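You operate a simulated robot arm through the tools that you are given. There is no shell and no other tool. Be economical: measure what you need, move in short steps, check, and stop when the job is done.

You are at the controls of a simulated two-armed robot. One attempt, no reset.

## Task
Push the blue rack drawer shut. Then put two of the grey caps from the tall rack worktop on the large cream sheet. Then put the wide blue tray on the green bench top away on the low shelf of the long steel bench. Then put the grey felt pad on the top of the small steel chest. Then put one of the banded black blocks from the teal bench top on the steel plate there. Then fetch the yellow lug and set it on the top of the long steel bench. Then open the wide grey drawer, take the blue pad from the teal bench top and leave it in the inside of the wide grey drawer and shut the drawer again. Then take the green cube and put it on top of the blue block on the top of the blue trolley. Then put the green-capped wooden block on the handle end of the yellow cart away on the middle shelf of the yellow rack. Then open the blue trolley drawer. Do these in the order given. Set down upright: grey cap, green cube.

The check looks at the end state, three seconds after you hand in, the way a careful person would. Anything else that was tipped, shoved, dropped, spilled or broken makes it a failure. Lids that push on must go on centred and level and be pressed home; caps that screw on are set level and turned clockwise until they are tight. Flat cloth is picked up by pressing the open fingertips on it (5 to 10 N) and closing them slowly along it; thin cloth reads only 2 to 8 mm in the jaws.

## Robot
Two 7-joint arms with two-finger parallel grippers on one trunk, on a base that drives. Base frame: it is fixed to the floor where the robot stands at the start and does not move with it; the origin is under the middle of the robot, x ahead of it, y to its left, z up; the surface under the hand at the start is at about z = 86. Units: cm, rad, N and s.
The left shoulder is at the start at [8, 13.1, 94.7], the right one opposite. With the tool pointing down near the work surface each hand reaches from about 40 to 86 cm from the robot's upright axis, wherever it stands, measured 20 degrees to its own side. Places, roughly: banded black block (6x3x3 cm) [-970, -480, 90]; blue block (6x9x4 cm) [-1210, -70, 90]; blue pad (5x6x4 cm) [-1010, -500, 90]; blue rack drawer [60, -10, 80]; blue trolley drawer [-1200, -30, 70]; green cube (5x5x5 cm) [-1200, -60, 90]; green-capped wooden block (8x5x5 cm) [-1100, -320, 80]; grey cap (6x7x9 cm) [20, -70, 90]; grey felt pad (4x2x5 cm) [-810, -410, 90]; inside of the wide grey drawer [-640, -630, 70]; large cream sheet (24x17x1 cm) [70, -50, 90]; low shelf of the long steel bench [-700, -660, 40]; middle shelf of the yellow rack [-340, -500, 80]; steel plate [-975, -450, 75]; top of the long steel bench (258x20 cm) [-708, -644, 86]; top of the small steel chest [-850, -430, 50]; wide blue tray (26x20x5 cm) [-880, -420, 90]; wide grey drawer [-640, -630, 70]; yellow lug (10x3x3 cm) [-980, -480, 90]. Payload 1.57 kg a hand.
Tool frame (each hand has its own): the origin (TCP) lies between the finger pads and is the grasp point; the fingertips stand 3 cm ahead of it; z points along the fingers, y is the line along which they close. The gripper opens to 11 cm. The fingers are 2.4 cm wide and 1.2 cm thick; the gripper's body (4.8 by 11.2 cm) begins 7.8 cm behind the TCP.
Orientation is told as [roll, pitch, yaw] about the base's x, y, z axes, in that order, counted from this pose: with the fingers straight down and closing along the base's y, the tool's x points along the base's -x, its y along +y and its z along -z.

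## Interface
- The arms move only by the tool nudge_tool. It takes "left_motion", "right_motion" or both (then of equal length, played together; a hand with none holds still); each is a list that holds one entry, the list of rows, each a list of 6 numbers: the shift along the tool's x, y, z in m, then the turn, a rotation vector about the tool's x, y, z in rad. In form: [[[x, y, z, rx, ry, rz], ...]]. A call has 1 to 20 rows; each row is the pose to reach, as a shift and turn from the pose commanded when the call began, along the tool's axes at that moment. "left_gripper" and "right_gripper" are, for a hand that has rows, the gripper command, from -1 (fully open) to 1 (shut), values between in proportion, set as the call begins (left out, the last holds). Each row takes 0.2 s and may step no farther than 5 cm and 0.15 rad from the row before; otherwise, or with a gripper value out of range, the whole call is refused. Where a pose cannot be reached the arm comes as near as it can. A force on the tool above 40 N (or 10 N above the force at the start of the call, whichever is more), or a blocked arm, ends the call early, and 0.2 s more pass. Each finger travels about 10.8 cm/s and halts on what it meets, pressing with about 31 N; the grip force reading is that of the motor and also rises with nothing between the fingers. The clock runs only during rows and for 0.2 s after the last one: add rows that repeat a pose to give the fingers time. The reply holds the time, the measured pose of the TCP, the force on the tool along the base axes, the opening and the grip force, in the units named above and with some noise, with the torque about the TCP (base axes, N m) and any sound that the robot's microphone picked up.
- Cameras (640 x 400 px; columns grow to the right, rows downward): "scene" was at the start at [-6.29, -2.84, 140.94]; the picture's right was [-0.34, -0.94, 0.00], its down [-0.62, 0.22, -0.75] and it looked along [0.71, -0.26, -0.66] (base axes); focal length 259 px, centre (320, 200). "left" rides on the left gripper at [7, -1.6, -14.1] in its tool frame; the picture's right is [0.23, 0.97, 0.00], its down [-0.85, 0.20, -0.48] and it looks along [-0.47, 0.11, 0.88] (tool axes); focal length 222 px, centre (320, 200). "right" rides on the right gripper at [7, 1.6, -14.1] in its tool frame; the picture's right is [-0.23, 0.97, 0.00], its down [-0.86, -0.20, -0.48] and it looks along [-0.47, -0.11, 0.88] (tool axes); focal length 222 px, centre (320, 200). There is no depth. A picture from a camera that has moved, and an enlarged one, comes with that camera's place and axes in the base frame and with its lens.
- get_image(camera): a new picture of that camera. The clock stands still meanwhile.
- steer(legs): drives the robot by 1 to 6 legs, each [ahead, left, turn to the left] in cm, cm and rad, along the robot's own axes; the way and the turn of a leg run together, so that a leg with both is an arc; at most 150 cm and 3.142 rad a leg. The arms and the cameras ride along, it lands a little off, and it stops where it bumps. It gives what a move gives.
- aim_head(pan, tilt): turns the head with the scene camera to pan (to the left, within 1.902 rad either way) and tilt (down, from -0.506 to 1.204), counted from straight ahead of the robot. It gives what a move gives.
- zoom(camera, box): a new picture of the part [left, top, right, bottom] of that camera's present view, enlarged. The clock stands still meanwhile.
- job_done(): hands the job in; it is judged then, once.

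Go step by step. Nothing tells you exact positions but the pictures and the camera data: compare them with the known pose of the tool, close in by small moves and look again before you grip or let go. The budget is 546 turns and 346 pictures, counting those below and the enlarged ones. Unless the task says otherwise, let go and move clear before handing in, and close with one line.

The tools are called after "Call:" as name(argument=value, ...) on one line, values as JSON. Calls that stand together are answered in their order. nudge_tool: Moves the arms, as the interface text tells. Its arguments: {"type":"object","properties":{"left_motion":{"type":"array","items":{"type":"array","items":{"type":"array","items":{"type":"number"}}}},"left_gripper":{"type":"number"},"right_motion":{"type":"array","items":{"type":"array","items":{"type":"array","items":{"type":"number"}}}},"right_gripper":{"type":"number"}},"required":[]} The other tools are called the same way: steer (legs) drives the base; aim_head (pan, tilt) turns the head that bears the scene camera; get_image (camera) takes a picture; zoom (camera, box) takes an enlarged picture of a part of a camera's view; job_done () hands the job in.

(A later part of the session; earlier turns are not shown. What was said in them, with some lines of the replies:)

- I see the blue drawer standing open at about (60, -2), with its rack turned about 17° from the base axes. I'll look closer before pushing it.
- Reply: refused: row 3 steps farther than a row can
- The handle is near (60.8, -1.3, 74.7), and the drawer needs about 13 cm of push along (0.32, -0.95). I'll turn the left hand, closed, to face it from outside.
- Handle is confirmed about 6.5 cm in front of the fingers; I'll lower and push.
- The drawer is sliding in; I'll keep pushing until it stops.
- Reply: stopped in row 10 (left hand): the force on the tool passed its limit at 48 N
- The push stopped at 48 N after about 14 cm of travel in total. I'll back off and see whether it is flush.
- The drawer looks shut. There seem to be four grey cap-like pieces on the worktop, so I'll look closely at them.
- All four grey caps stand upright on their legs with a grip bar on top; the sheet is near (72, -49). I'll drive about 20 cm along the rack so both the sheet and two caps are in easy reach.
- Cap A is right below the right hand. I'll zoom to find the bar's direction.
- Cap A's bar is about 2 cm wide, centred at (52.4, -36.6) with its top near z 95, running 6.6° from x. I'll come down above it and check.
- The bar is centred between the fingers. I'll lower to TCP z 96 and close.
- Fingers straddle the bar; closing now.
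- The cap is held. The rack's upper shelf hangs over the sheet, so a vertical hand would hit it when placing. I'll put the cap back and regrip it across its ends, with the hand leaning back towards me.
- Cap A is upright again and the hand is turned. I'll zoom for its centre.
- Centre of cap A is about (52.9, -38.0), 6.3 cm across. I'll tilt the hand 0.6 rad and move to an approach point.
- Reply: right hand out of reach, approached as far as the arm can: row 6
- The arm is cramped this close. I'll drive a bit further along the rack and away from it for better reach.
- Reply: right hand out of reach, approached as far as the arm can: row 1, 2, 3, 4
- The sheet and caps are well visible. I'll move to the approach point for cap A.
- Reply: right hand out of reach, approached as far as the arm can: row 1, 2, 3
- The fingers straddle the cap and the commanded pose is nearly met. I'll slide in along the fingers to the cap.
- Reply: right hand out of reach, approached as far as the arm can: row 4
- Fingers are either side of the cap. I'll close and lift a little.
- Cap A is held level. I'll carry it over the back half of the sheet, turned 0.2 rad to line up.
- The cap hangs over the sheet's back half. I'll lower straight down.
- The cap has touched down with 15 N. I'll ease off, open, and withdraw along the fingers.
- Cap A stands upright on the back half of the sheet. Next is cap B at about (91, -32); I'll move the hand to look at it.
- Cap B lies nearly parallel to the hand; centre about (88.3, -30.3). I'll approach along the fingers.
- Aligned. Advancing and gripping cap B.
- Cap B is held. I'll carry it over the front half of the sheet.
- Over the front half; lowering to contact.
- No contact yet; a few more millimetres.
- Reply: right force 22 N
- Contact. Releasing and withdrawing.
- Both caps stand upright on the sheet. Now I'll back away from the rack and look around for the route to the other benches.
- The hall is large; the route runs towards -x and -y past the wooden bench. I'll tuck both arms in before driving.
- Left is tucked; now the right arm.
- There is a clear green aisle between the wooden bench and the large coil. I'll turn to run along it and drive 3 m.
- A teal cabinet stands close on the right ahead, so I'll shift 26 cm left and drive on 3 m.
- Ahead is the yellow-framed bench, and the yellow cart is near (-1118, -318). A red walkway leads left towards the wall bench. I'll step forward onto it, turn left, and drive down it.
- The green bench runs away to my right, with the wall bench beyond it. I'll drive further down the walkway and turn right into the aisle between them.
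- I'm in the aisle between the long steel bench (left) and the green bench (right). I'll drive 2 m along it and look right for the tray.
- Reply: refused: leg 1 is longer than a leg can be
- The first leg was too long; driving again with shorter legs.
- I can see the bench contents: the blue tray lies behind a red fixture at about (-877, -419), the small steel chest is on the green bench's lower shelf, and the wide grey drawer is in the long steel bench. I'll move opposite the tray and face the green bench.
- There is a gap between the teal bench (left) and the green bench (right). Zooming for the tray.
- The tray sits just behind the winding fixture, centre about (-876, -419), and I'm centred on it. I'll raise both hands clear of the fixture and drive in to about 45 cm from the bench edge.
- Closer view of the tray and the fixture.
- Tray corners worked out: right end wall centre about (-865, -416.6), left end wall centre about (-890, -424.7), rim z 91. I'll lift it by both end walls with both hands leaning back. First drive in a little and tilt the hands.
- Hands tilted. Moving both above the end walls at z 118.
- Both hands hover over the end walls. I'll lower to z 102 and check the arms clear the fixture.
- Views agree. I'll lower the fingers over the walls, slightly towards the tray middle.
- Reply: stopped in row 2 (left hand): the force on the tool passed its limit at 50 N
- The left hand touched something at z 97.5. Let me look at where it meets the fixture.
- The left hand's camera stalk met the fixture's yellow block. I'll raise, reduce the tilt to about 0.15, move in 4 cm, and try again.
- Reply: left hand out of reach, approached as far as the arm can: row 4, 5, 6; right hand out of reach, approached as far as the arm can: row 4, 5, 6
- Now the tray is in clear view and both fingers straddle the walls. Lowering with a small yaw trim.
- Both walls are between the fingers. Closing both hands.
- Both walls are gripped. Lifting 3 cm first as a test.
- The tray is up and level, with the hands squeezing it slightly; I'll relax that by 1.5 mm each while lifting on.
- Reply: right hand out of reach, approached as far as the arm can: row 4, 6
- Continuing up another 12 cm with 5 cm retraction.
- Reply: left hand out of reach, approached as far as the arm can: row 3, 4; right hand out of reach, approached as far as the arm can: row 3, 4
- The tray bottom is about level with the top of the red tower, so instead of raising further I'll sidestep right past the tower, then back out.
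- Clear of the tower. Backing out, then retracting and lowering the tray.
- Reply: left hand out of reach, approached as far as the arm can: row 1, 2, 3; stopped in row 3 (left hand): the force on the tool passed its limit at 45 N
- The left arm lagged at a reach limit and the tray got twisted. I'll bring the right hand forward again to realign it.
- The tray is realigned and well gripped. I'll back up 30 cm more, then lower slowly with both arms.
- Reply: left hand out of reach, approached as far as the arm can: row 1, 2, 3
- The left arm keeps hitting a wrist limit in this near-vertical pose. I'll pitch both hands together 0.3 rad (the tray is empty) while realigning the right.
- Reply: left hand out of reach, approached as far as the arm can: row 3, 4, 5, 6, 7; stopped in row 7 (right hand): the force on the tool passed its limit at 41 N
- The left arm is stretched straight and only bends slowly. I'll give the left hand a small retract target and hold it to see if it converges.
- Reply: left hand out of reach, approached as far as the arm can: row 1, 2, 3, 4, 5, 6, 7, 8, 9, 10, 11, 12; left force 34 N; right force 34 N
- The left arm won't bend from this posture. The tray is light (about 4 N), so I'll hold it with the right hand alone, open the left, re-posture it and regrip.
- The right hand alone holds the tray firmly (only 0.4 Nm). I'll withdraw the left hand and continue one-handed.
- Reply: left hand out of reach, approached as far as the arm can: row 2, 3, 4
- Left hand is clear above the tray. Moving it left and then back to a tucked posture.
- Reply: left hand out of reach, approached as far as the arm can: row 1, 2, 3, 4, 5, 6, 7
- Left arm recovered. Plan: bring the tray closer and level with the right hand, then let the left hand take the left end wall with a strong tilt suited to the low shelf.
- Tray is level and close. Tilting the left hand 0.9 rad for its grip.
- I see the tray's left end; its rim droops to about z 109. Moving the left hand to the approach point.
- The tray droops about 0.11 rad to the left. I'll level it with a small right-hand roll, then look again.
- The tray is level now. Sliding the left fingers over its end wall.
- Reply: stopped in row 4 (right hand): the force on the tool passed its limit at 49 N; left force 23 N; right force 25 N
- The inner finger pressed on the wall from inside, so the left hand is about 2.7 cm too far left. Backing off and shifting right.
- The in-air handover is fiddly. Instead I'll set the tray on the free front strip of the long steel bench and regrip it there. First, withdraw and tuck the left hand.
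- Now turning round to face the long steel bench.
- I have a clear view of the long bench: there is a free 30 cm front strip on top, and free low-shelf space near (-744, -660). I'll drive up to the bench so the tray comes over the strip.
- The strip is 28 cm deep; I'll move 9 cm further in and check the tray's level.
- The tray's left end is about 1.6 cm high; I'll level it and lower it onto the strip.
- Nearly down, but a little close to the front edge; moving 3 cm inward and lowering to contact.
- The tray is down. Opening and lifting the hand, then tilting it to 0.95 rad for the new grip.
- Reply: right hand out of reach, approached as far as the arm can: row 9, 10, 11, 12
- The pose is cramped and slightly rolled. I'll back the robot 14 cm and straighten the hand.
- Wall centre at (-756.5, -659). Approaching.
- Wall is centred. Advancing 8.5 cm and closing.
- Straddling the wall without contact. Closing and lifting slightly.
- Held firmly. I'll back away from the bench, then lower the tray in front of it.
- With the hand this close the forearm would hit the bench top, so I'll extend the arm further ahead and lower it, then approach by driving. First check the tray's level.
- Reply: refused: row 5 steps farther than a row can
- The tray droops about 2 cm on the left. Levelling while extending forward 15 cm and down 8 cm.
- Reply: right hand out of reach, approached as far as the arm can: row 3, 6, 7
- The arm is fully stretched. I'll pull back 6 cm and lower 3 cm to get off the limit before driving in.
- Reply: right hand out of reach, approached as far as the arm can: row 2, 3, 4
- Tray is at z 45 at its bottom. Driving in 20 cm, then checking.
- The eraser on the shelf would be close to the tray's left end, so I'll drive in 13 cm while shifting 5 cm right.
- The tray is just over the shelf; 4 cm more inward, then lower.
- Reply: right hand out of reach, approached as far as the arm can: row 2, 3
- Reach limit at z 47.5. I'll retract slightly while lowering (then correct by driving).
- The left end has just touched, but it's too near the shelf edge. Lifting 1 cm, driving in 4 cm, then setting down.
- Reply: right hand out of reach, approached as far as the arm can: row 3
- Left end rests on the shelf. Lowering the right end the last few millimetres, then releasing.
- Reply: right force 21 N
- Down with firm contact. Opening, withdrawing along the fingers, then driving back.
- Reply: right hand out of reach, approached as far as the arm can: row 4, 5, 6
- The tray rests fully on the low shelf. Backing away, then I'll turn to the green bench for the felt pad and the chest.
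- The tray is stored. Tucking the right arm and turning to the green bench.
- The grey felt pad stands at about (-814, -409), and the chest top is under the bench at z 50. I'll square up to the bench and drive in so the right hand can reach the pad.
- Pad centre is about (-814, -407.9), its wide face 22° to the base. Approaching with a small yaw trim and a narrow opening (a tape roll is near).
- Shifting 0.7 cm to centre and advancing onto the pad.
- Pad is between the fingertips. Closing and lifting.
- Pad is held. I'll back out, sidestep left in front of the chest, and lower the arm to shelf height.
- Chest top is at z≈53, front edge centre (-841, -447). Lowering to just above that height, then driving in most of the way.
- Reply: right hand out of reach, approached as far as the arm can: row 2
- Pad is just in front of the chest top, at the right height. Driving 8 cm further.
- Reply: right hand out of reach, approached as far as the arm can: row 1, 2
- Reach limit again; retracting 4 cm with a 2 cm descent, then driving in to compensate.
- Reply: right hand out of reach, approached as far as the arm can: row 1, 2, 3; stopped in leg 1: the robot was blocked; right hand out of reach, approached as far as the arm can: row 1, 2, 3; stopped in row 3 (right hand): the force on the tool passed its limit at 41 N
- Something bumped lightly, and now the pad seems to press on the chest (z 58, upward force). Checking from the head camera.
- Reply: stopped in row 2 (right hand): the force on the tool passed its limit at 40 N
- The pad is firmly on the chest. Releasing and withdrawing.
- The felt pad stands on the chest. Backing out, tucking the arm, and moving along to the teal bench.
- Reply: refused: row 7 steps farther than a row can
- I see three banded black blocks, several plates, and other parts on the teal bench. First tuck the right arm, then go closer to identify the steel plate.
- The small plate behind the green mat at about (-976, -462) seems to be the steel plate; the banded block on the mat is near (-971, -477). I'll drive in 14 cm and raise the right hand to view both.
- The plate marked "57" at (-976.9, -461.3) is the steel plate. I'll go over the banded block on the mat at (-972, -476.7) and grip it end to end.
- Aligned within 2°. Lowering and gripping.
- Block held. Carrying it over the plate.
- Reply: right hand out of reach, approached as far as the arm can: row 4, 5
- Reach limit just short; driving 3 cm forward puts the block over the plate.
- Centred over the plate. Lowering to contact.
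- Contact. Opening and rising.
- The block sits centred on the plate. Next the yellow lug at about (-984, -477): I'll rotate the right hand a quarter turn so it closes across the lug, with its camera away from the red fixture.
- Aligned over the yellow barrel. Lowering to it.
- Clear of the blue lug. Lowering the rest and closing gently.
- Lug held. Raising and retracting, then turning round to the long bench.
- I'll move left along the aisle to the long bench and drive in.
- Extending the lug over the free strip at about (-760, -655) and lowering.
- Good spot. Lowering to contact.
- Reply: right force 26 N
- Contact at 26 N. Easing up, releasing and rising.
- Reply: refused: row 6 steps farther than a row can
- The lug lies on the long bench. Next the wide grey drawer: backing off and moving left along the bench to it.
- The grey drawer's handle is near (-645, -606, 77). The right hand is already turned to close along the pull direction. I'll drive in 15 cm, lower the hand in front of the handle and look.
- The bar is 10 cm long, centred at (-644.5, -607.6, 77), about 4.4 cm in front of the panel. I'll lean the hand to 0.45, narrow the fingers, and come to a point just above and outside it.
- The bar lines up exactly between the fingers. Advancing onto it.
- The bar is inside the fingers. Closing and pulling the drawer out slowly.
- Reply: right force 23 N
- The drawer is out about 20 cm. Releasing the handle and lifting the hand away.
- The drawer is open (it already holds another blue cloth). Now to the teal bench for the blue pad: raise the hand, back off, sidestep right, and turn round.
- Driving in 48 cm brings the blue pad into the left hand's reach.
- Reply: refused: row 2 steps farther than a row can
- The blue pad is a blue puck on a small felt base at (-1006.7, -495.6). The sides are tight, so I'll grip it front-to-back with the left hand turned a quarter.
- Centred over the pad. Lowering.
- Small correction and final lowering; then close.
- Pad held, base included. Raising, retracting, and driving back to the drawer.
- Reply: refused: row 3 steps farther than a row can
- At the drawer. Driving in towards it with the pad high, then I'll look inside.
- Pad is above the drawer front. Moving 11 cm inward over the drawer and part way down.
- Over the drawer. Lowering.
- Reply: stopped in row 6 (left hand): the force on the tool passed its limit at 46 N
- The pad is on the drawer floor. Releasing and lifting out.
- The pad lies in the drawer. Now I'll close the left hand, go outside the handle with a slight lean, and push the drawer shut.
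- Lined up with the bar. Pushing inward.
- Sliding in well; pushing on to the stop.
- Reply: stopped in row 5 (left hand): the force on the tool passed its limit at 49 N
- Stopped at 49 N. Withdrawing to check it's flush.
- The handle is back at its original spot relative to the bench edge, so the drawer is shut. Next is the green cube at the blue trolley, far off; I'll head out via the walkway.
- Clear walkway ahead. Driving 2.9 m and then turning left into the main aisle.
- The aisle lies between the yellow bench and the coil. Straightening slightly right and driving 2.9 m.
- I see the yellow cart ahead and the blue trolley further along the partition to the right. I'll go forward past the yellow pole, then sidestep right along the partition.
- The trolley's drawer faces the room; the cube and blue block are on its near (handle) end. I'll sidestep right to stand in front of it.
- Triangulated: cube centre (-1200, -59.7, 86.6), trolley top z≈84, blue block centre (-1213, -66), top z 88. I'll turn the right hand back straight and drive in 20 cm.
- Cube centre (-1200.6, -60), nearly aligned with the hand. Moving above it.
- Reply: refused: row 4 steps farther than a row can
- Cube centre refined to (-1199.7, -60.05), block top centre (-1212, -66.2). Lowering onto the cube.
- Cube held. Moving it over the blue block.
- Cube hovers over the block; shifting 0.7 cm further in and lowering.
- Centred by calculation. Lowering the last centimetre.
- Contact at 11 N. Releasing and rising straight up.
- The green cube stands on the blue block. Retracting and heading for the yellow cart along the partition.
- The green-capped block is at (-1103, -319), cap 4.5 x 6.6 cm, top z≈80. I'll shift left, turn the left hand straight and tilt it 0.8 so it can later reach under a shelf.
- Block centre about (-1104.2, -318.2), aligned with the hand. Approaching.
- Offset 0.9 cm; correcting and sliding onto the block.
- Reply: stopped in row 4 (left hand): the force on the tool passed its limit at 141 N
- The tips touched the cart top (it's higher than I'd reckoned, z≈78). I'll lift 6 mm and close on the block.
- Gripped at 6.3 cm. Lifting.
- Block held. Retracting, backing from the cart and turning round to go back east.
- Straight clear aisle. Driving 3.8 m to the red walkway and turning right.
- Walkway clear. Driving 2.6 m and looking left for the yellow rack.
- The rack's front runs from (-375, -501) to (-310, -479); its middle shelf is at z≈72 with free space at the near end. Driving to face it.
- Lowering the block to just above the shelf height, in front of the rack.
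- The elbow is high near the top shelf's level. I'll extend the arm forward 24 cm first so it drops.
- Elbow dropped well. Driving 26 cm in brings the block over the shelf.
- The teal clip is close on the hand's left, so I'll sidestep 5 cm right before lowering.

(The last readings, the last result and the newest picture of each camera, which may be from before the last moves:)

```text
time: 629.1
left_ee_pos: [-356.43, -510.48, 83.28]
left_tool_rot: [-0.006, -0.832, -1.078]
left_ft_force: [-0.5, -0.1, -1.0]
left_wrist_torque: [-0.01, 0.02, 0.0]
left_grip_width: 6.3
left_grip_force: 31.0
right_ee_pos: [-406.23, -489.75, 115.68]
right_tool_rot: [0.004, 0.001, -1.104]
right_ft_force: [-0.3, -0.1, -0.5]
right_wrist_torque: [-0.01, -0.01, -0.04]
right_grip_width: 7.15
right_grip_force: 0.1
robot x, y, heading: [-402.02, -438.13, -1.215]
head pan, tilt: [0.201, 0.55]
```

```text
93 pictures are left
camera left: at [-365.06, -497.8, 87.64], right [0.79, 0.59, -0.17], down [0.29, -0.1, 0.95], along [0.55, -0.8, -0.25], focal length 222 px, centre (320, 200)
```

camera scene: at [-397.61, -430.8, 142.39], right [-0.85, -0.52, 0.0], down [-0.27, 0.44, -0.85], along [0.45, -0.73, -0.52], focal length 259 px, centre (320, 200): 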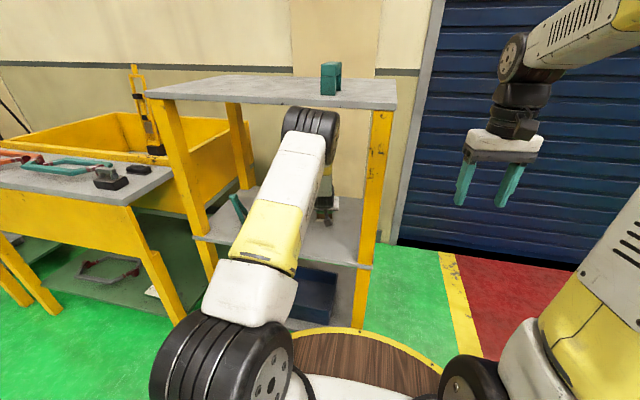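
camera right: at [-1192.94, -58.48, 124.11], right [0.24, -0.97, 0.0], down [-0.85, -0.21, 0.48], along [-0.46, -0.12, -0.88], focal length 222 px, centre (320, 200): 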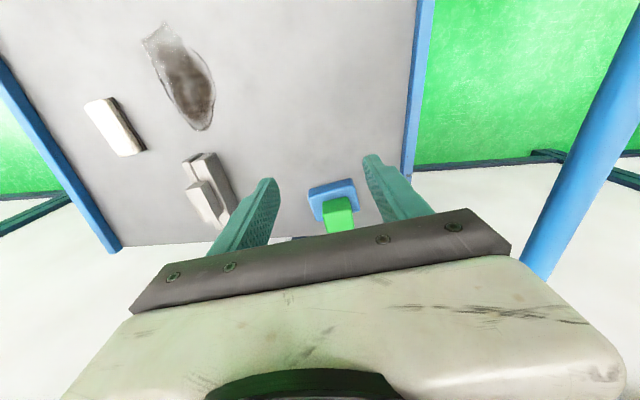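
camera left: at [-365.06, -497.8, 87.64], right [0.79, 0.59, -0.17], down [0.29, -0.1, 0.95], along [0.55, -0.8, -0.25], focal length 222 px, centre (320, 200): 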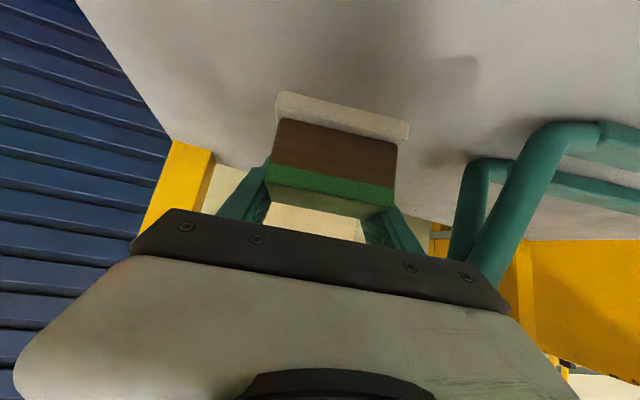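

Clear now. Lowering slowly to contact.

Call:
nudge_tool(left_motion=[[[0.0148, 0, 0.0135, 0, 0, 0], [0.0295, 0, 0.027, 0, 0, 0], [0.037, 0, 0.0338, 0, 0, 0], [0.0405, 0, 0.0371, 0, 0, 0], [0.0442, 0, 0.0405, 0, 0, 0]]])

Call:
get_image(camera="left")

```text
time: 630.0
left_ee_pos: [-356.25, -510.93, 79.31]
left_tool_rot: [-0.01, -0.847, -1.074]
left_ft_force: [1.8, -1.7, 5.0]
left_wrist_torque: [0.0, 0.23, 0.1]
left_grip_width: 6.32
left_grip_force: 30.5
right_ee_pos: [-406.36, -489.64, 115.67]
right_tool_rot: [0.004, 0.0, -1.104]
right_ft_force: [-0.9, -0.7, 0.3]
right_wrist_torque: [-0.02, -0.01, -0.01]
right_grip_width: 7.18
right_grip_force: 0.0
robot x, y, heading: [-402.26, -437.98, -1.219]
head pan, tilt: [0.201, 0.55]
stopped in row 4 (left hand): the force on the tool passed its limit at 47 N (the readings are from after the stop); the commanded pose is now the measured one
```

```text
92 pictures are left
camera left: at [-364.95, -498.16, 83.4], right [0.79, 0.59, -0.18], down [0.28, -0.09, 0.96], along [0.55, -0.8, -0.23], focal length 222 px, centre (320, 200)
```

left: 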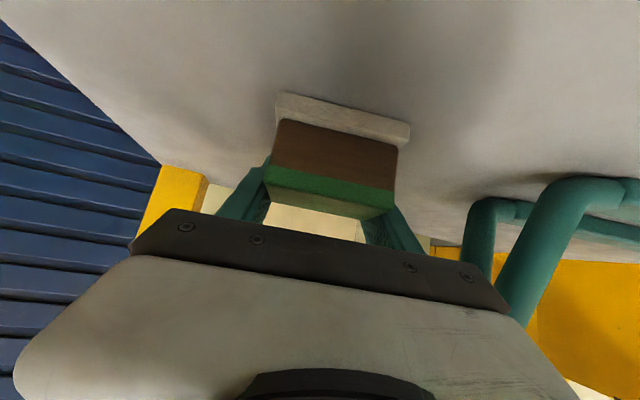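

Contact. Opening and withdrawing along the fingers.

Call:
nudge_tool(left_motion=[[[0, 0, 0, 0, 0, 0], [0, 0, 0, 0, 0, 0], [0, 0, 0, 0, 0, 0], [0, 0, -0.03, 0, 0, 0], [0, 0, -0.07, 0, 0, 0], [0, 0, -0.11, 0, 0, 0]]], left_gripper=-0.5)

Call:
get_image(camera="left")

```text
time: 631.4
left_ee_pos: [-360.31, -503.9, 86.32]
left_tool_rot: [-0.009, -0.844, -1.074]
left_ft_force: [0.4, -0.1, -0.4]
left_wrist_torque: [-0.02, -0.02, 0.01]
left_grip_width: 8.28
left_grip_force: 0.1
right_ee_pos: [-406.18, -489.67, 115.67]
right_tool_rot: [0.003, 0.001, -1.105]
right_ft_force: [0.0, 0.1, 0.4]
right_wrist_torque: [0.02, 0.02, -0.01]
right_grip_width: 7.17
right_grip_force: 0.2
robot x, y, heading: [-402.45, -438.11, -1.22]
head pan, tilt: [0.201, 0.55]
```

```text
91 pictures are left
camera left: at [-368.87, -491.1, 90.59], right [0.79, 0.59, -0.18], down [0.28, -0.09, 0.96], along [0.55, -0.8, -0.24], focal length 222 px, centre (320, 200)
```

left: 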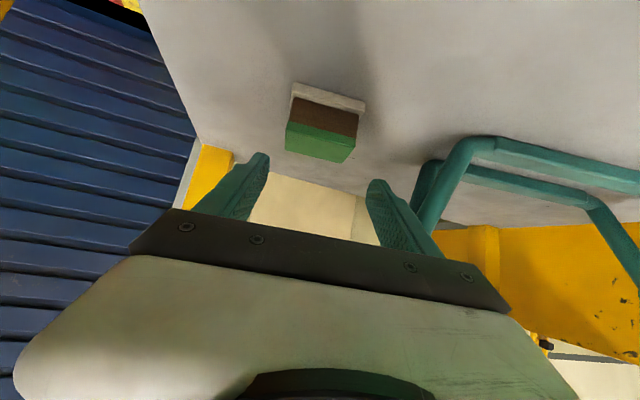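

The block stands on the middle shelf. Backing out, tucking the arm, and returning to the walkway.

Call:
steer(legs=[[-38, 0, 0]])

Call:
nudge_tool(left_motion=[[[0.01, 0, -0.03, 0, 0.12, 0], [0.02, 0, -0.06, 0, 0.24, 0], [0.02, 0, -0.1, 0, 0.36, 0], [0.02, 0, -0.14, 0, 0.48, 0], [0.02, 0, -0.18, 0, 0.6, 0], [0.01, 0, -0.22, 0, 0.72, 0], [0, 0, -0.26, 0, 0.84, 0], [-0.02, 0, -0.3, 0, 0.84, 0], [-0.05, 0, -0.33, 0, 0.84, 0]]])

Call:
steer(legs=[[0, -113, 0], [0, 0, 1.57], [0, 0, 1.57]])

Call:
aim_head(pan=0, tilt=0.35)

Call:
get_image(camera="scene")

```text
time: 633.8
left_ee_pos: [-373.8, -468.24, 86.55]
left_tool_rot: [-0.009, -0.842, -1.083]
left_ft_force: [0.5, 0.3, 0.7]
left_wrist_torque: [-0.03, -0.02, -0.01]
left_grip_width: 8.21
left_grip_force: 0.0
right_ee_pos: [-419.57, -453.86, 115.65]
right_tool_rot: [0.004, -0.001, -1.111]
right_ft_force: [0.0, -0.6, -0.7]
right_wrist_torque: [-0.01, 0.0, 0.01]
right_grip_width: 7.15
right_grip_force: 0.0
robot x, y, heading: [-414.61, -402.05, -1.224]
head pan, tilt: [0.201, 0.55]
```

```text
time: 635.8
left_ee_pos: [-383.25, -449.4, 112.1]
left_tool_rot: [-0.005, -0.005, -1.09]
left_ft_force: [0.5, 0.6, -0.3]
left_wrist_torque: [0.03, 0.01, -0.01]
left_grip_width: 8.25
left_grip_force: 0.0
right_ee_pos: [-419.79, -453.87, 115.64]
right_tool_rot: [0.003, 0.0, -1.111]
right_ft_force: [-0.8, -0.4, -0.2]
right_wrist_torque: [0.02, 0.0, -0.01]
right_grip_width: 7.14
right_grip_force: 0.1
robot x, y, heading: [-415.58, -402.63, -1.22]
head pan, tilt: [0.201, 0.55]
```

```text
time: 649.3
left_ee_pos: [-555.11, -393.47, 111.95]
left_tool_rot: [-0.008, -0.004, 2.079]
left_ft_force: [0.0, -0.1, -0.6]
left_wrist_torque: [-0.02, 0.02, 0.01]
left_grip_width: 8.25
left_grip_force: 0.1
right_ee_pos: [-518.67, -388.08, 115.71]
right_tool_rot: [0.005, 0.0, 2.056]
right_ft_force: [0.3, 0.2, 0.0]
right_wrist_torque: [0.0, 0.02, 0.02]
right_grip_width: 7.15
right_grip_force: 0.0
robot x, y, heading: [-521.73, -439.88, 1.941]
head pan, tilt: [0.201, 0.55]
```

```text
time: 650.1
left_ee_pos: [-555.08, -393.67, 111.91]
left_tool_rot: [-0.006, -0.003, 2.078]
left_ft_force: [-0.3, 0.0, -0.8]
left_wrist_torque: [0.04, -0.04, 0.02]
left_grip_width: 8.27
left_grip_force: 0.1
right_ee_pos: [-518.79, -388.05, 115.7]
right_tool_rot: [0.002, 0.001, 2.057]
right_ft_force: [0.0, 0.1, 0.5]
right_wrist_torque: [0.0, -0.04, -0.02]
right_grip_width: 7.13
right_grip_force: 0.1
robot x, y, heading: [-522.01, -440.03, 1.944]
head pan, tilt: [0.0, 0.351]
```

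```text
90 pictures are left
camera scene: at [-520.44, -444.14, 144.21], right [0.93, 0.36, 0.0], down [0.13, -0.32, -0.94], along [-0.34, 0.87, -0.34], focal length 259 px, centre (320, 200)
```

scene: 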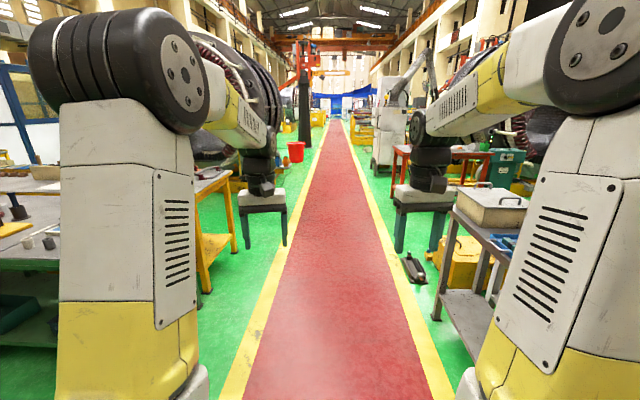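

Same route back: driving up the walkway and turning into the aisle.

Call:
steer(legs=[[145, 0, 0], [145, 0, 0], [0, 0, 1.55]])

Call:
get_image(camera="scene")

```text
time: 667.5
left_ee_pos: [-668.1, -209.26, 112.07]
left_tool_rot: [-0.007, -0.003, -2.649]
left_ft_force: [-0.3, 0.0, 0.0]
left_wrist_torque: [0.02, 0.0, -0.04]
left_grip_width: 8.25
left_grip_force: 0.1
right_ee_pos: [-672.94, -172.77, 115.62]
right_tool_rot: [0.004, 0.001, -2.671]
right_ft_force: [0.1, 0.5, -0.7]
right_wrist_torque: [0.03, 0.02, 0.05]
right_grip_width: 7.15
right_grip_force: 0.1
robot x, y, heading: [-621.58, -176.78, -2.784]
head pan, tilt: [0.0, 0.351]
```

```text
89 pictures are left
camera scene: at [-617.15, -175.07, 144.22], right [-0.35, 0.94, 0.0], down [0.32, 0.12, -0.94], along [-0.88, -0.33, -0.34], focal length 259 px, centre (320, 200)
```

scene: 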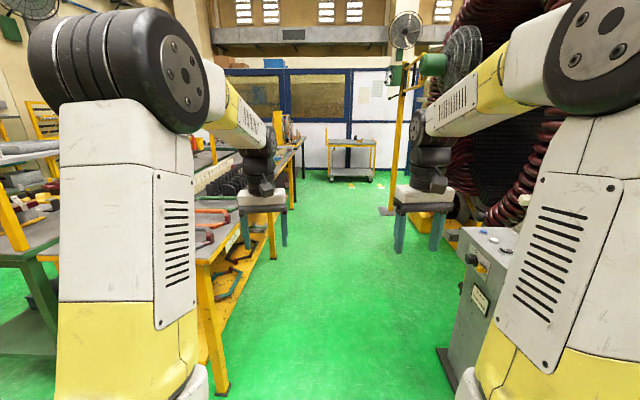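

Driving down the aisle, past the pole, then sidestepping right to the trolley as before.

Call:
steer(legs=[[0, -10, -0.04], [145, 0, 0], [145, 0, 0], [118, 0, 0]])

Call:
get_image(camera="scene")

```text
time: 687.8
left_ee_pos: [-1056.89, -326.82, 112.0]
left_tool_rot: [-0.008, -0.005, -2.691]
left_ft_force: [0.6, -0.5, -0.1]
left_wrist_torque: [0.04, 0.02, -0.01]
left_grip_width: 8.24
left_grip_force: 0.1
right_ee_pos: [-1060.23, -290.23, 115.66]
right_tool_rot: [0.004, -0.001, -2.711]
right_ft_force: [0.5, -0.3, 0.1]
right_wrist_torque: [0.04, -0.01, 0.01]
right_grip_width: 7.14
right_grip_force: 0.0
robot x, y, heading: [-1008.67, -296.32, -2.827]
head pan, tilt: [0.0, 0.351]
```

```text
88 pictures are left
camera scene: at [-1004.6, -294.92, 144.22], right [-0.31, 0.95, 0.0], down [0.33, 0.11, -0.94], along [-0.89, -0.29, -0.34], focal length 259 px, centre (320, 200)
```

scene: 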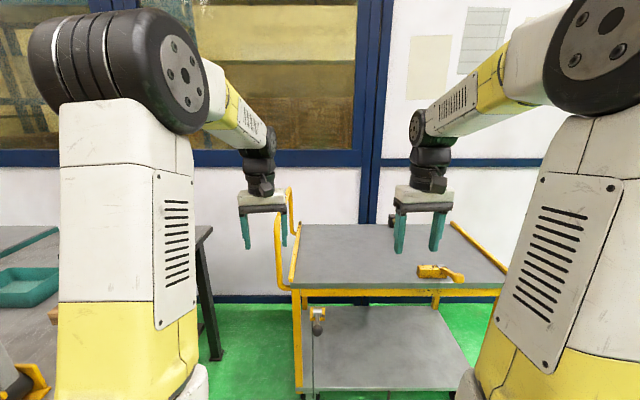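

Call:
steer(legs=[[0, -100, 0], [0, -85, 0], [0, -75, 0]])

Call:
aim_head(pan=0, tilt=0.55)

Call:
get_image(camera="scene")

```text
time: 700.8
left_ee_pos: [-1139.91, -80.48, 112.0]
left_tool_rot: [-0.007, -0.004, -2.649]
left_ft_force: [0.2, -0.4, -0.1]
left_wrist_torque: [0.01, 0.01, 0.02]
left_grip_width: 8.26
left_grip_force: 0.0
right_ee_pos: [-1144.81, -44.02, 115.63]
right_tool_rot: [0.004, 0.0, -2.672]
right_ft_force: [-0.3, 0.3, 0.4]
right_wrist_torque: [0.0, 0.04, -0.01]
right_grip_width: 7.16
right_grip_force: 0.1
robot x, y, heading: [-1093.33, -48.02, -2.783]
head pan, tilt: [0.0, 0.351]
```

```text
time: 701.5
left_ee_pos: [-1139.94, -80.46, 111.99]
left_tool_rot: [-0.006, -0.004, -2.649]
left_ft_force: [0.0, -0.3, -0.1]
left_wrist_torque: [0.02, -0.02, 0.0]
left_grip_width: 8.25
left_grip_force: 0.0
right_ee_pos: [-1144.85, -44.02, 115.75]
right_tool_rot: [0.003, 0.001, -2.67]
right_ft_force: [-0.1, -0.9, 0.0]
right_wrist_torque: [0.01, -0.01, 0.02]
right_grip_width: 7.16
right_grip_force: 0.1
robot x, y, heading: [-1093.38, -47.92, -2.785]
head pan, tilt: [0.0, 0.55]
```

```text
87 pictures are left
camera scene: at [-1088.74, -46.23, 142.4], right [-0.35, 0.94, 0.0], down [0.49, 0.18, -0.85], along [-0.8, -0.3, -0.52], focal length 259 px, centre (320, 200)
```

scene: 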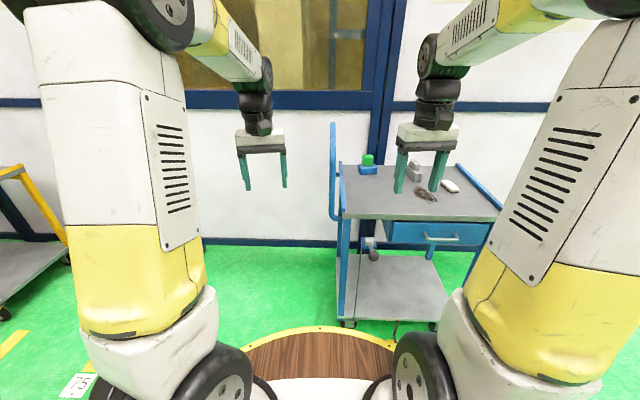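

Call:
zoom(camera="scene", box=[320, 130, 520, 280])

```text
2.67 times, centred on (420, 205) of scene
camera zoom: at [-1088.74, -46.23, 142.4], right [-0.35, 0.94, 0.0], down [0.49, 0.18, -0.85], along [-0.8, -0.3, -0.52], focal length 692 px, centre (53, 187)
```

zoom: 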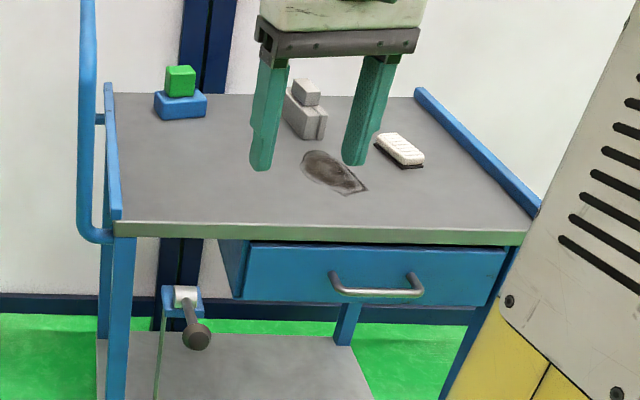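

The trolley's drawer handle is near (-1179, -29, 76). I'll sidestep right to face it, and turn the right hand to close along the pull direction.

Call:
steer(legs=[[0, -42, -0.03]])

Call:
nudge_tool(right_motion=[[[0, 0, 0, 0, 0, -0.14], [0, 0, 0, 0, 0, -0.28], [0, 0, 0, 0, 0, -0.42], [0, 0, 0, 0, 0, -0.56], [0, 0, 0, 0, 0, -0.7], [0, 0, 0, 0, 0, -0.84], [0, 0, 0, 0, 0, -0.98], [0, 0, 0.02, 0, 0, -1.12], [0, 0, 0.05, 0, 0, -1.26], [0, 0, 0.08, 0, 0, -1.4], [0, 0, 0.12, 0, 0, -1.413], [0, 0, 0.16, 0.1, 0, -1.413], [0, 0, 0.19, 0.2, 0, -1.413]]], right_gripper=0)

Call:
get_image(camera="right")

Call:
get_image(camera="scene")

```text
time: 704.1
left_ee_pos: [-1154.59, -40.61, 112.11]
left_tool_rot: [-0.008, -0.003, -2.679]
left_ft_force: [-0.1, -0.3, -0.1]
left_wrist_torque: [0.02, 0.03, 0.02]
left_grip_width: 8.29
left_grip_force: 0.0
right_ee_pos: [-1158.49, -4.02, 115.63]
right_tool_rot: [0.004, 0.0, -2.701]
right_ft_force: [0.4, -0.5, 0.6]
right_wrist_torque: [0.0, -0.02, 0.01]
right_grip_width: 7.15
right_grip_force: 0.1
robot x, y, heading: [-1107.02, -9.77, -2.813]
head pan, tilt: [0.0, 0.55]
```

```text
time: 706.9
left_ee_pos: [-1154.63, -40.76, 112.02]
left_tool_rot: [-0.006, -0.006, -2.68]
left_ft_force: [0.5, 0.1, 0.5]
left_wrist_torque: [-0.03, 0.01, 0.03]
left_grip_width: 8.24
left_grip_force: 0.1
right_ee_pos: [-1158.32, -4.09, 96.64]
right_tool_rot: [-0.141, 0.116, -1.293]
right_ft_force: [0.3, -0.4, 0.0]
right_wrist_torque: [-0.02, 0.01, 0.01]
right_grip_width: 5.51
right_grip_force: 0.0
robot x, y, heading: [-1106.85, -9.58, -2.812]
head pan, tilt: [0.0, 0.55]
```

```text
85 pictures are left
camera right: at [-1156.39, 1.99, 111.22], right [0.98, 0.06, -0.16], down [0.12, -0.91, 0.4], along [-0.12, -0.41, -0.9], focal length 222 px, centre (320, 200)
```

right: 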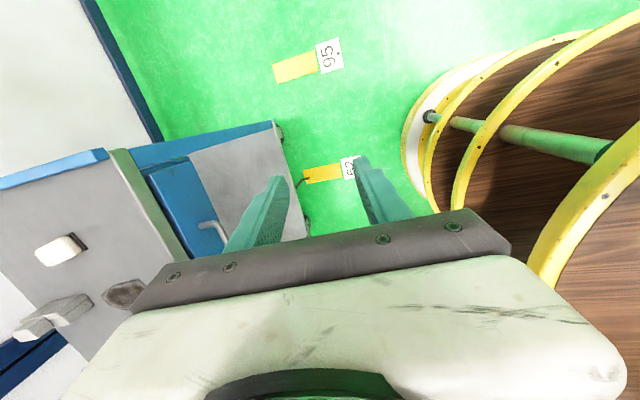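

```text
84 pictures are left
camera scene: at [-1102.34, -7.95, 142.39], right [-0.32, 0.95, 0.0], down [0.49, 0.17, -0.85], along [-0.81, -0.27, -0.52], focal length 259 px, centre (320, 200)
```

scene: 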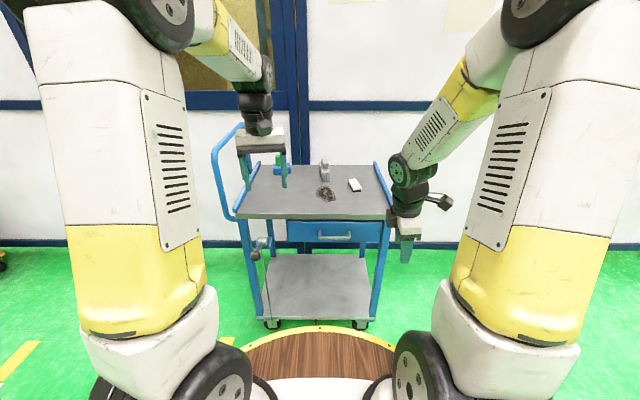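

Call:
nudge_tool(right_motion=[[[0, 0, 0, 0.1, -0.042, 0], [0, 0, 0, 0.2, -0.085, -0.001], [0, 0, 0, 0.311, -0.127, -0.002], [0, 0, 0, 0.311, -0.127, -0.002]]])

Call:
get_image(camera="right")

Call:
zoom(camera="scene", box=[260, 190, 420, 290])

```text
time: 707.9
left_ee_pos: [-1154.65, -40.6, 112.04]
left_tool_rot: [-0.006, -0.004, -2.681]
left_ft_force: [0.2, 0.2, -0.3]
left_wrist_torque: [0.03, -0.02, 0.03]
left_grip_width: 8.23
left_grip_force: 0.1
right_ee_pos: [-1158.34, -3.97, 96.7]
right_tool_rot: [-0.451, -0.007, -1.254]
right_ft_force: [0.0, -0.3, -0.5]
right_wrist_torque: [0.02, 0.03, 0.0]
right_grip_width: 5.51
right_grip_force: 0.1
robot x, y, heading: [-1106.63, -9.85, -2.813]
head pan, tilt: [0.0, 0.55]
```

```text
83 pictures are left
camera right: at [-1153.29, 4.93, 108.87], right [0.9, 0.06, -0.42], down [0.29, -0.8, 0.52], along [-0.31, -0.6, -0.74], focal length 222 px, centre (320, 200)
```

right: 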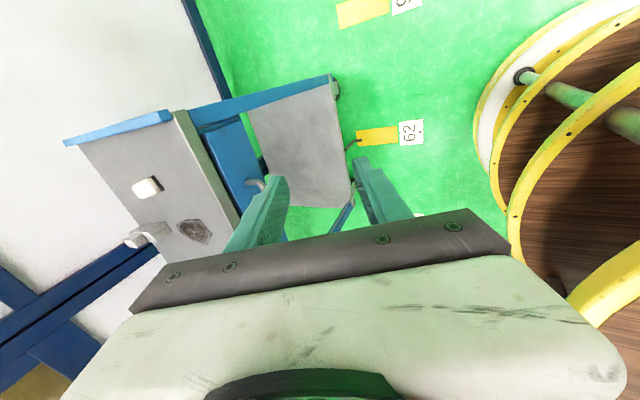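

```text
4.00 times, centred on (340, 240) of scene
camera zoom: at [-1102.35, -7.97, 142.39], right [-0.32, 0.95, 0.0], down [0.49, 0.17, -0.85], along [-0.81, -0.27, -0.52], focal length 1038 px, centre (240, 40)
```

zoom: 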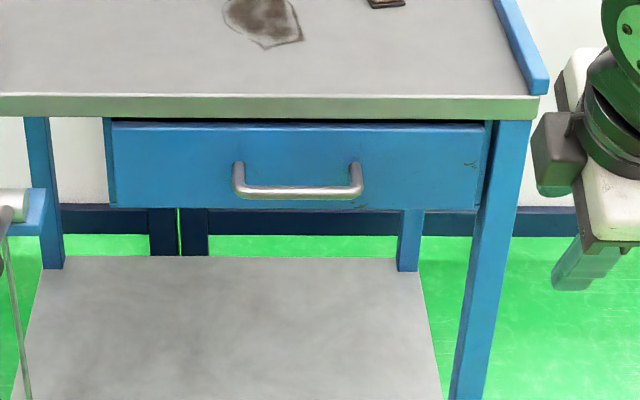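

Handle bar located: (-1177.9, -33.4) to (-1181.9, -21.8), z≈77. Moving to the approach point just outside and above its middle.

Call:
nudge_tool(right_motion=[[[-0.0223, -0.0236, 0.0291, 0, 0, 0], [-0.0446, -0.0471, 0.0583, 0, 0, 0], [-0.0669, -0.0707, 0.0874, 0, 0, 0], [-0.0891, -0.0943, 0.1166, 0, 0, 0], [-0.1114, -0.1179, 0.1457, 0, 0, 0], [-0.1337, -0.1414, 0.1749, 0, 0, 0], [-0.156, -0.165, 0.204, 0, 0, 0]]], right_gripper=0.4)

Call:
get_image(camera="right")

```text
time: 709.5
left_ee_pos: [-1154.55, -40.57, 112.04]
left_tool_rot: [-0.007, -0.002, -2.68]
left_ft_force: [-0.2, -0.4, 0.4]
left_wrist_torque: [-0.02, 0.03, 0.03]
left_grip_width: 8.24
left_grip_force: 0.1
right_ee_pos: [-1176.03, -26.79, 85.62]
right_tool_rot: [-0.448, -0.007, -1.256]
right_ft_force: [0.3, 0.5, -0.6]
right_wrist_torque: [-0.01, 0.01, 0.0]
right_grip_width: 3.29
right_grip_force: 0.0
robot x, y, heading: [-1106.99, -9.48, -2.818]
head pan, tilt: [0.0, 0.55]
```

```text
81 pictures are left
camera right: at [-1171.01, -17.7, 97.71], right [0.91, 0.05, -0.42], down [0.29, -0.8, 0.52], along [-0.31, -0.6, -0.74], focal length 222 px, centre (320, 200)
```

right: 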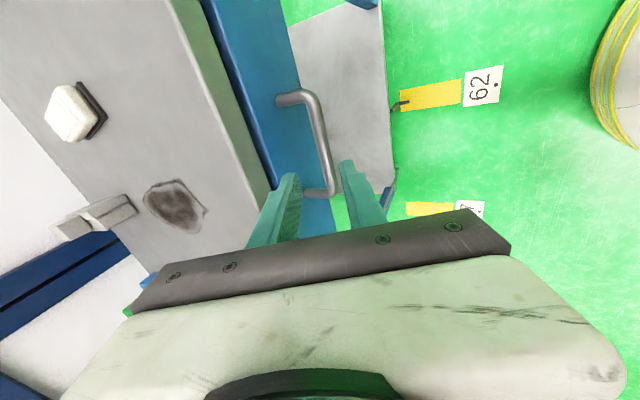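

Bar lies between the fingers. Advancing onto it.

Call:
nudge_tool(right_motion=[[[0, 0.003, 0.025, 0, 0, 0], [0, 0.003, 0.05, 0, 0, 0], [0, 0.003, 0.07, 0, 0, 0], [0, 0.003, 0.088, 0, 0, 0]]])

Call:
get_image(camera="right")

```text
time: 710.5
left_ee_pos: [-1154.72, -40.6, 112.01]
left_tool_rot: [-0.007, -0.003, -2.678]
left_ft_force: [-0.3, -0.5, -0.1]
left_wrist_torque: [0.0, 0.0, 0.02]
left_grip_width: 8.25
left_grip_force: 0.1
right_ee_pos: [-1179.02, -27.45, 77.54]
right_tool_rot: [-0.449, -0.006, -1.254]
right_ft_force: [-0.8, -0.8, 0.0]
right_wrist_torque: [-0.02, 0.0, -0.02]
right_grip_width: 3.3
right_grip_force: 0.1
robot x, y, heading: [-1107.07, -9.62, -2.817]
head pan, tilt: [0.0, 0.55]
```

```text
80 pictures are left
camera right: at [-1174.14, -18.43, 89.53], right [0.91, 0.05, -0.42], down [0.29, -0.8, 0.52], along [-0.31, -0.6, -0.74], focal length 222 px, centre (320, 200)
```

right: 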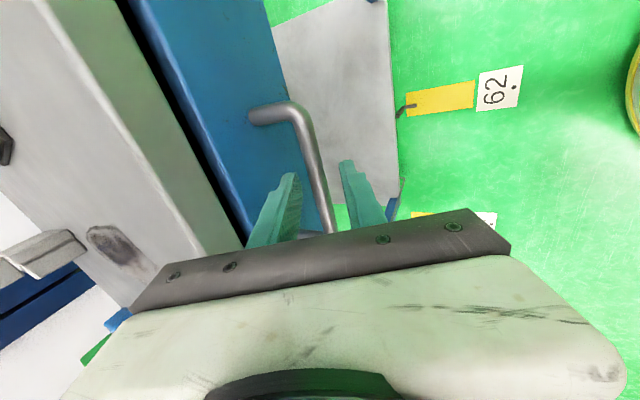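

Closing and pulling the drawer open slowly.

Call:
nudge_tool(right_motion=[[[0, 0, 0, 0, 0, 0], [0, 0, 0, 0, 0, 0], [0, 0.0135, -0.0065, 0, 0, 0], [0, 0.027, -0.013, 0, 0, 0], [0, 0.0405, -0.0196, 0, 0, 0], [0, 0.054, -0.0261, 0, 0, 0], [0, 0.0675, -0.0326, 0, 0, 0], [0, 0.081, -0.0391, 0, 0, 0]]], right_gripper=1)

Call:
get_image(camera="scene")

```text
time: 712.3
left_ee_pos: [-1154.67, -40.52, 111.96]
left_tool_rot: [-0.006, -0.003, -2.68]
left_ft_force: [0.2, 0.2, 0.8]
left_wrist_torque: [0.01, -0.04, 0.0]
left_grip_width: 8.26
left_grip_force: 0.0
right_ee_pos: [-1170.88, -24.79, 77.45]
right_tool_rot: [-0.452, -0.006, -1.256]
right_ft_force: [0.7, 0.5, 16.2]
right_wrist_torque: [0.13, 0.18, 0.11]
right_grip_width: 1.39
right_grip_force: 30.1
robot x, y, heading: [-1106.61, -9.48, -2.813]
head pan, tilt: [0.0, 0.55]
```

```text
79 pictures are left
camera scene: at [-1102.3, -7.96, 142.39], right [-0.32, 0.95, 0.0], down [0.49, 0.17, -0.85], along [-0.81, -0.27, -0.52], focal length 259 px, centre (320, 200)
```

scene: 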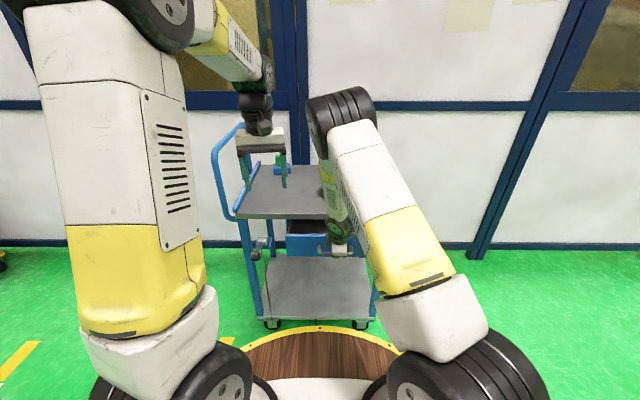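

Opening, with the trolley staying put. Pulling 13 cm more.

Call:
nudge_tool(right_motion=[[[0, 0.0135, -0.0065, 0, 0, 0], [0, 0.027, -0.013, 0, 0, 0], [0, 0.0405, -0.0196, 0, 0, 0], [0, 0.054, -0.0261, 0, 0, 0], [0, 0.0675, -0.0326, 0, 0, 0], [0, 0.081, -0.0391, 0, 0, 0], [0, 0.0945, -0.0456, 0, 0, 0], [0, 0.108, -0.0522, 0, 0, 0], [0, 0.117, -0.0565, 0, 0, 0]]])

Call:
get_image(camera="scene")

```text
time: 714.3
left_ee_pos: [-1154.56, -40.63, 111.93]
left_tool_rot: [-0.007, -0.003, -2.678]
left_ft_force: [0.4, -0.3, -0.4]
left_wrist_torque: [0.01, -0.04, 0.01]
left_grip_width: 8.24
left_grip_force: 0.0
right_ee_pos: [-1158.36, -20.62, 77.47]
right_tool_rot: [-0.449, -0.004, -1.253]
right_ft_force: [-1.3, 1.8, 0.8]
right_wrist_torque: [-0.03, -0.01, 0.08]
right_grip_width: 1.38
right_grip_force: 30.7
robot x, y, heading: [-1106.85, -9.78, -2.817]
head pan, tilt: [0.0, 0.55]
```

```text
78 pictures are left
camera scene: at [-1102.35, -7.97, 142.39], right [-0.32, 0.95, 0.0], down [0.49, 0.17, -0.85], along [-0.81, -0.27, -0.52], focal length 259 px, centre (320, 200)
```

scene: 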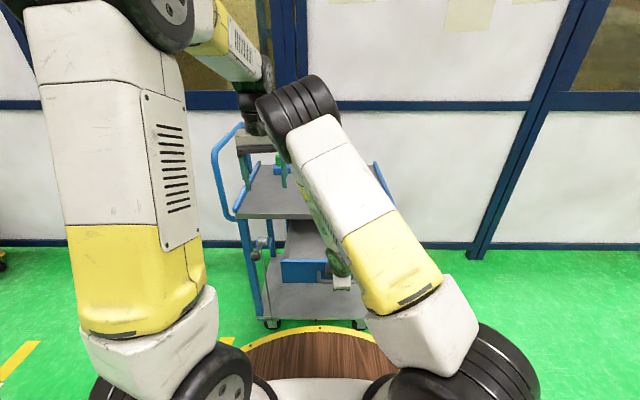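

The drawer is open about 21 cm. Releasing the handle and withdrawing.

Call:
nudge_tool(right_motion=[[[0, 0, 0, 0, 0, 0], [0, 0, 0, 0, 0, 0], [0, 0, 0, 0, 0, 0], [0, 0, -0.03, 0, 0, 0], [0, 0, -0.06, 0, 0, 0], [0, 0, -0.1, 0, 0, 0], [0, 0.0, -0.14, -0.1, 0, 0], [0, 0, -0.18, -0.2, 0, 0], [0, 0, -0.22, -0.3, 0, 0], [0, 0, -0.26, -0.45, 0, 0]]], right_gripper=0.3)

Call:
get_image(camera="scene")

Call:
get_image(camera="right")

```text
time: 716.5
left_ee_pos: [-1154.66, -40.64, 112.01]
left_tool_rot: [-0.009, -0.004, -2.678]
left_ft_force: [-0.4, 0.1, 0.3]
left_wrist_torque: [-0.04, -0.01, -0.03]
left_grip_width: 8.25
left_grip_force: 0.1
right_ee_pos: [-1147.79, -17.09, 100.67]
right_tool_rot: [0.002, -0.005, -1.254]
right_ft_force: [-0.1, 0.6, -0.2]
right_wrist_torque: [-0.01, -0.02, -0.03]
right_grip_width: 3.84
right_grip_force: 0.0
robot x, y, heading: [-1106.8, -9.72, -2.814]
head pan, tilt: [0.0, 0.55]
```

```text
77 pictures are left
camera scene: at [-1102.35, -7.98, 142.39], right [-0.32, 0.95, 0.0], down [0.5, 0.17, -0.85], along [-0.81, -0.27, -0.52], focal length 259 px, centre (320, 200)
```

scene: 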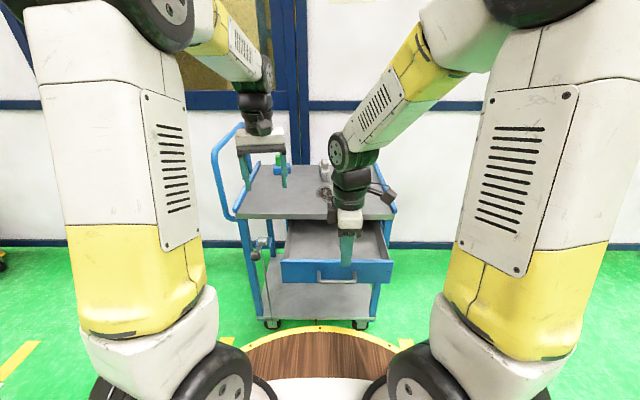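

```text
76 pictures are left
camera right: at [-1148.4, -9.95, 115.05], right [1.0, 0.09, 0.0], down [0.08, -0.87, 0.48], along [0.05, -0.48, -0.88], focal length 222 px, centre (320, 200)
```

right: 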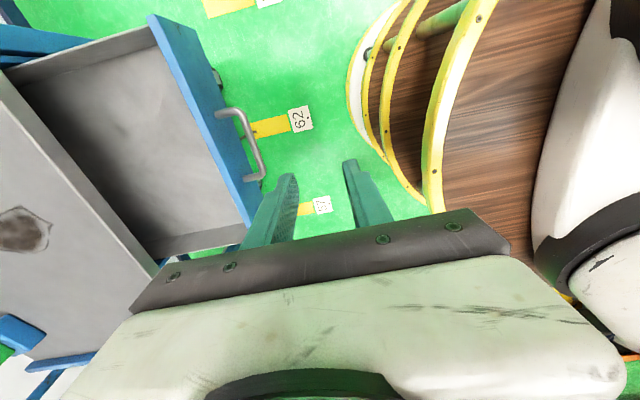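

The trolley drawer is open. Backing away and a last check of the cube on its block.

Call:
steer(legs=[[-30, 0, 0]])

Call:
get_image(camera="scene")

Call:
zoom(camera="scene", box=[220, 130, 400, 330])

```text
time: 718.5
left_ee_pos: [-1127.8, -31.29, 112.05]
left_tool_rot: [-0.008, -0.002, -2.686]
left_ft_force: [-0.3, -0.7, 0.0]
left_wrist_torque: [-0.01, 0.01, -0.03]
left_grip_width: 8.27
left_grip_force: 0.1
right_ee_pos: [-1120.78, -7.94, 100.91]
right_tool_rot: [0.0, -0.007, -1.26]
right_ft_force: [0.4, -0.3, 0.8]
right_wrist_torque: [0.01, 0.02, 0.0]
right_grip_width: 3.84
right_grip_force: 0.2
robot x, y, heading: [-1079.29, -0.39, -2.821]
head pan, tilt: [0.0, 0.55]
```

```text
75 pictures are left
camera scene: at [-1075.32, 1.05, 142.4], right [-0.31, 0.95, 0.0], down [0.5, 0.16, -0.85], along [-0.81, -0.27, -0.52], focal length 259 px, centre (320, 200)
```

scene: 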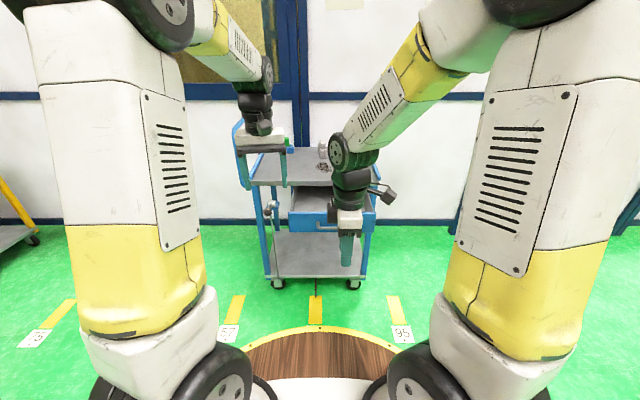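

```text
2.00 times, centred on (310, 230) of scene
camera zoom: at [-1075.32, 1.05, 142.4], right [-0.31, 0.95, 0.0], down [0.5, 0.16, -0.85], along [-0.81, -0.27, -0.52], focal length 519 px, centre (340, 140)
```

zoom: 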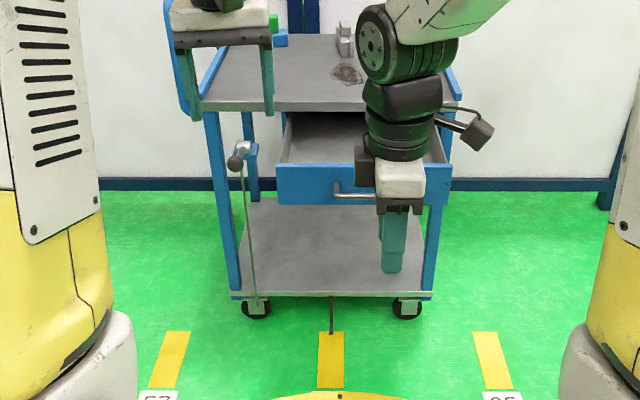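

The cube still stands on its block and the trolley drawer is open; both hands are empty and clear. Handing in.

Call:
job_done()

```text
The job is handed in.
```

All ten tasks were carried out in the order given, and both hands ended up empty and clear. I did not drive back to the first rack for a second look at its drawer, which stopped firmly at 48 N, or at the two caps. While picking up the wooden block, my fingertips hit the yellow cart's top hard (141 N); the cart looked unmoved afterwards.
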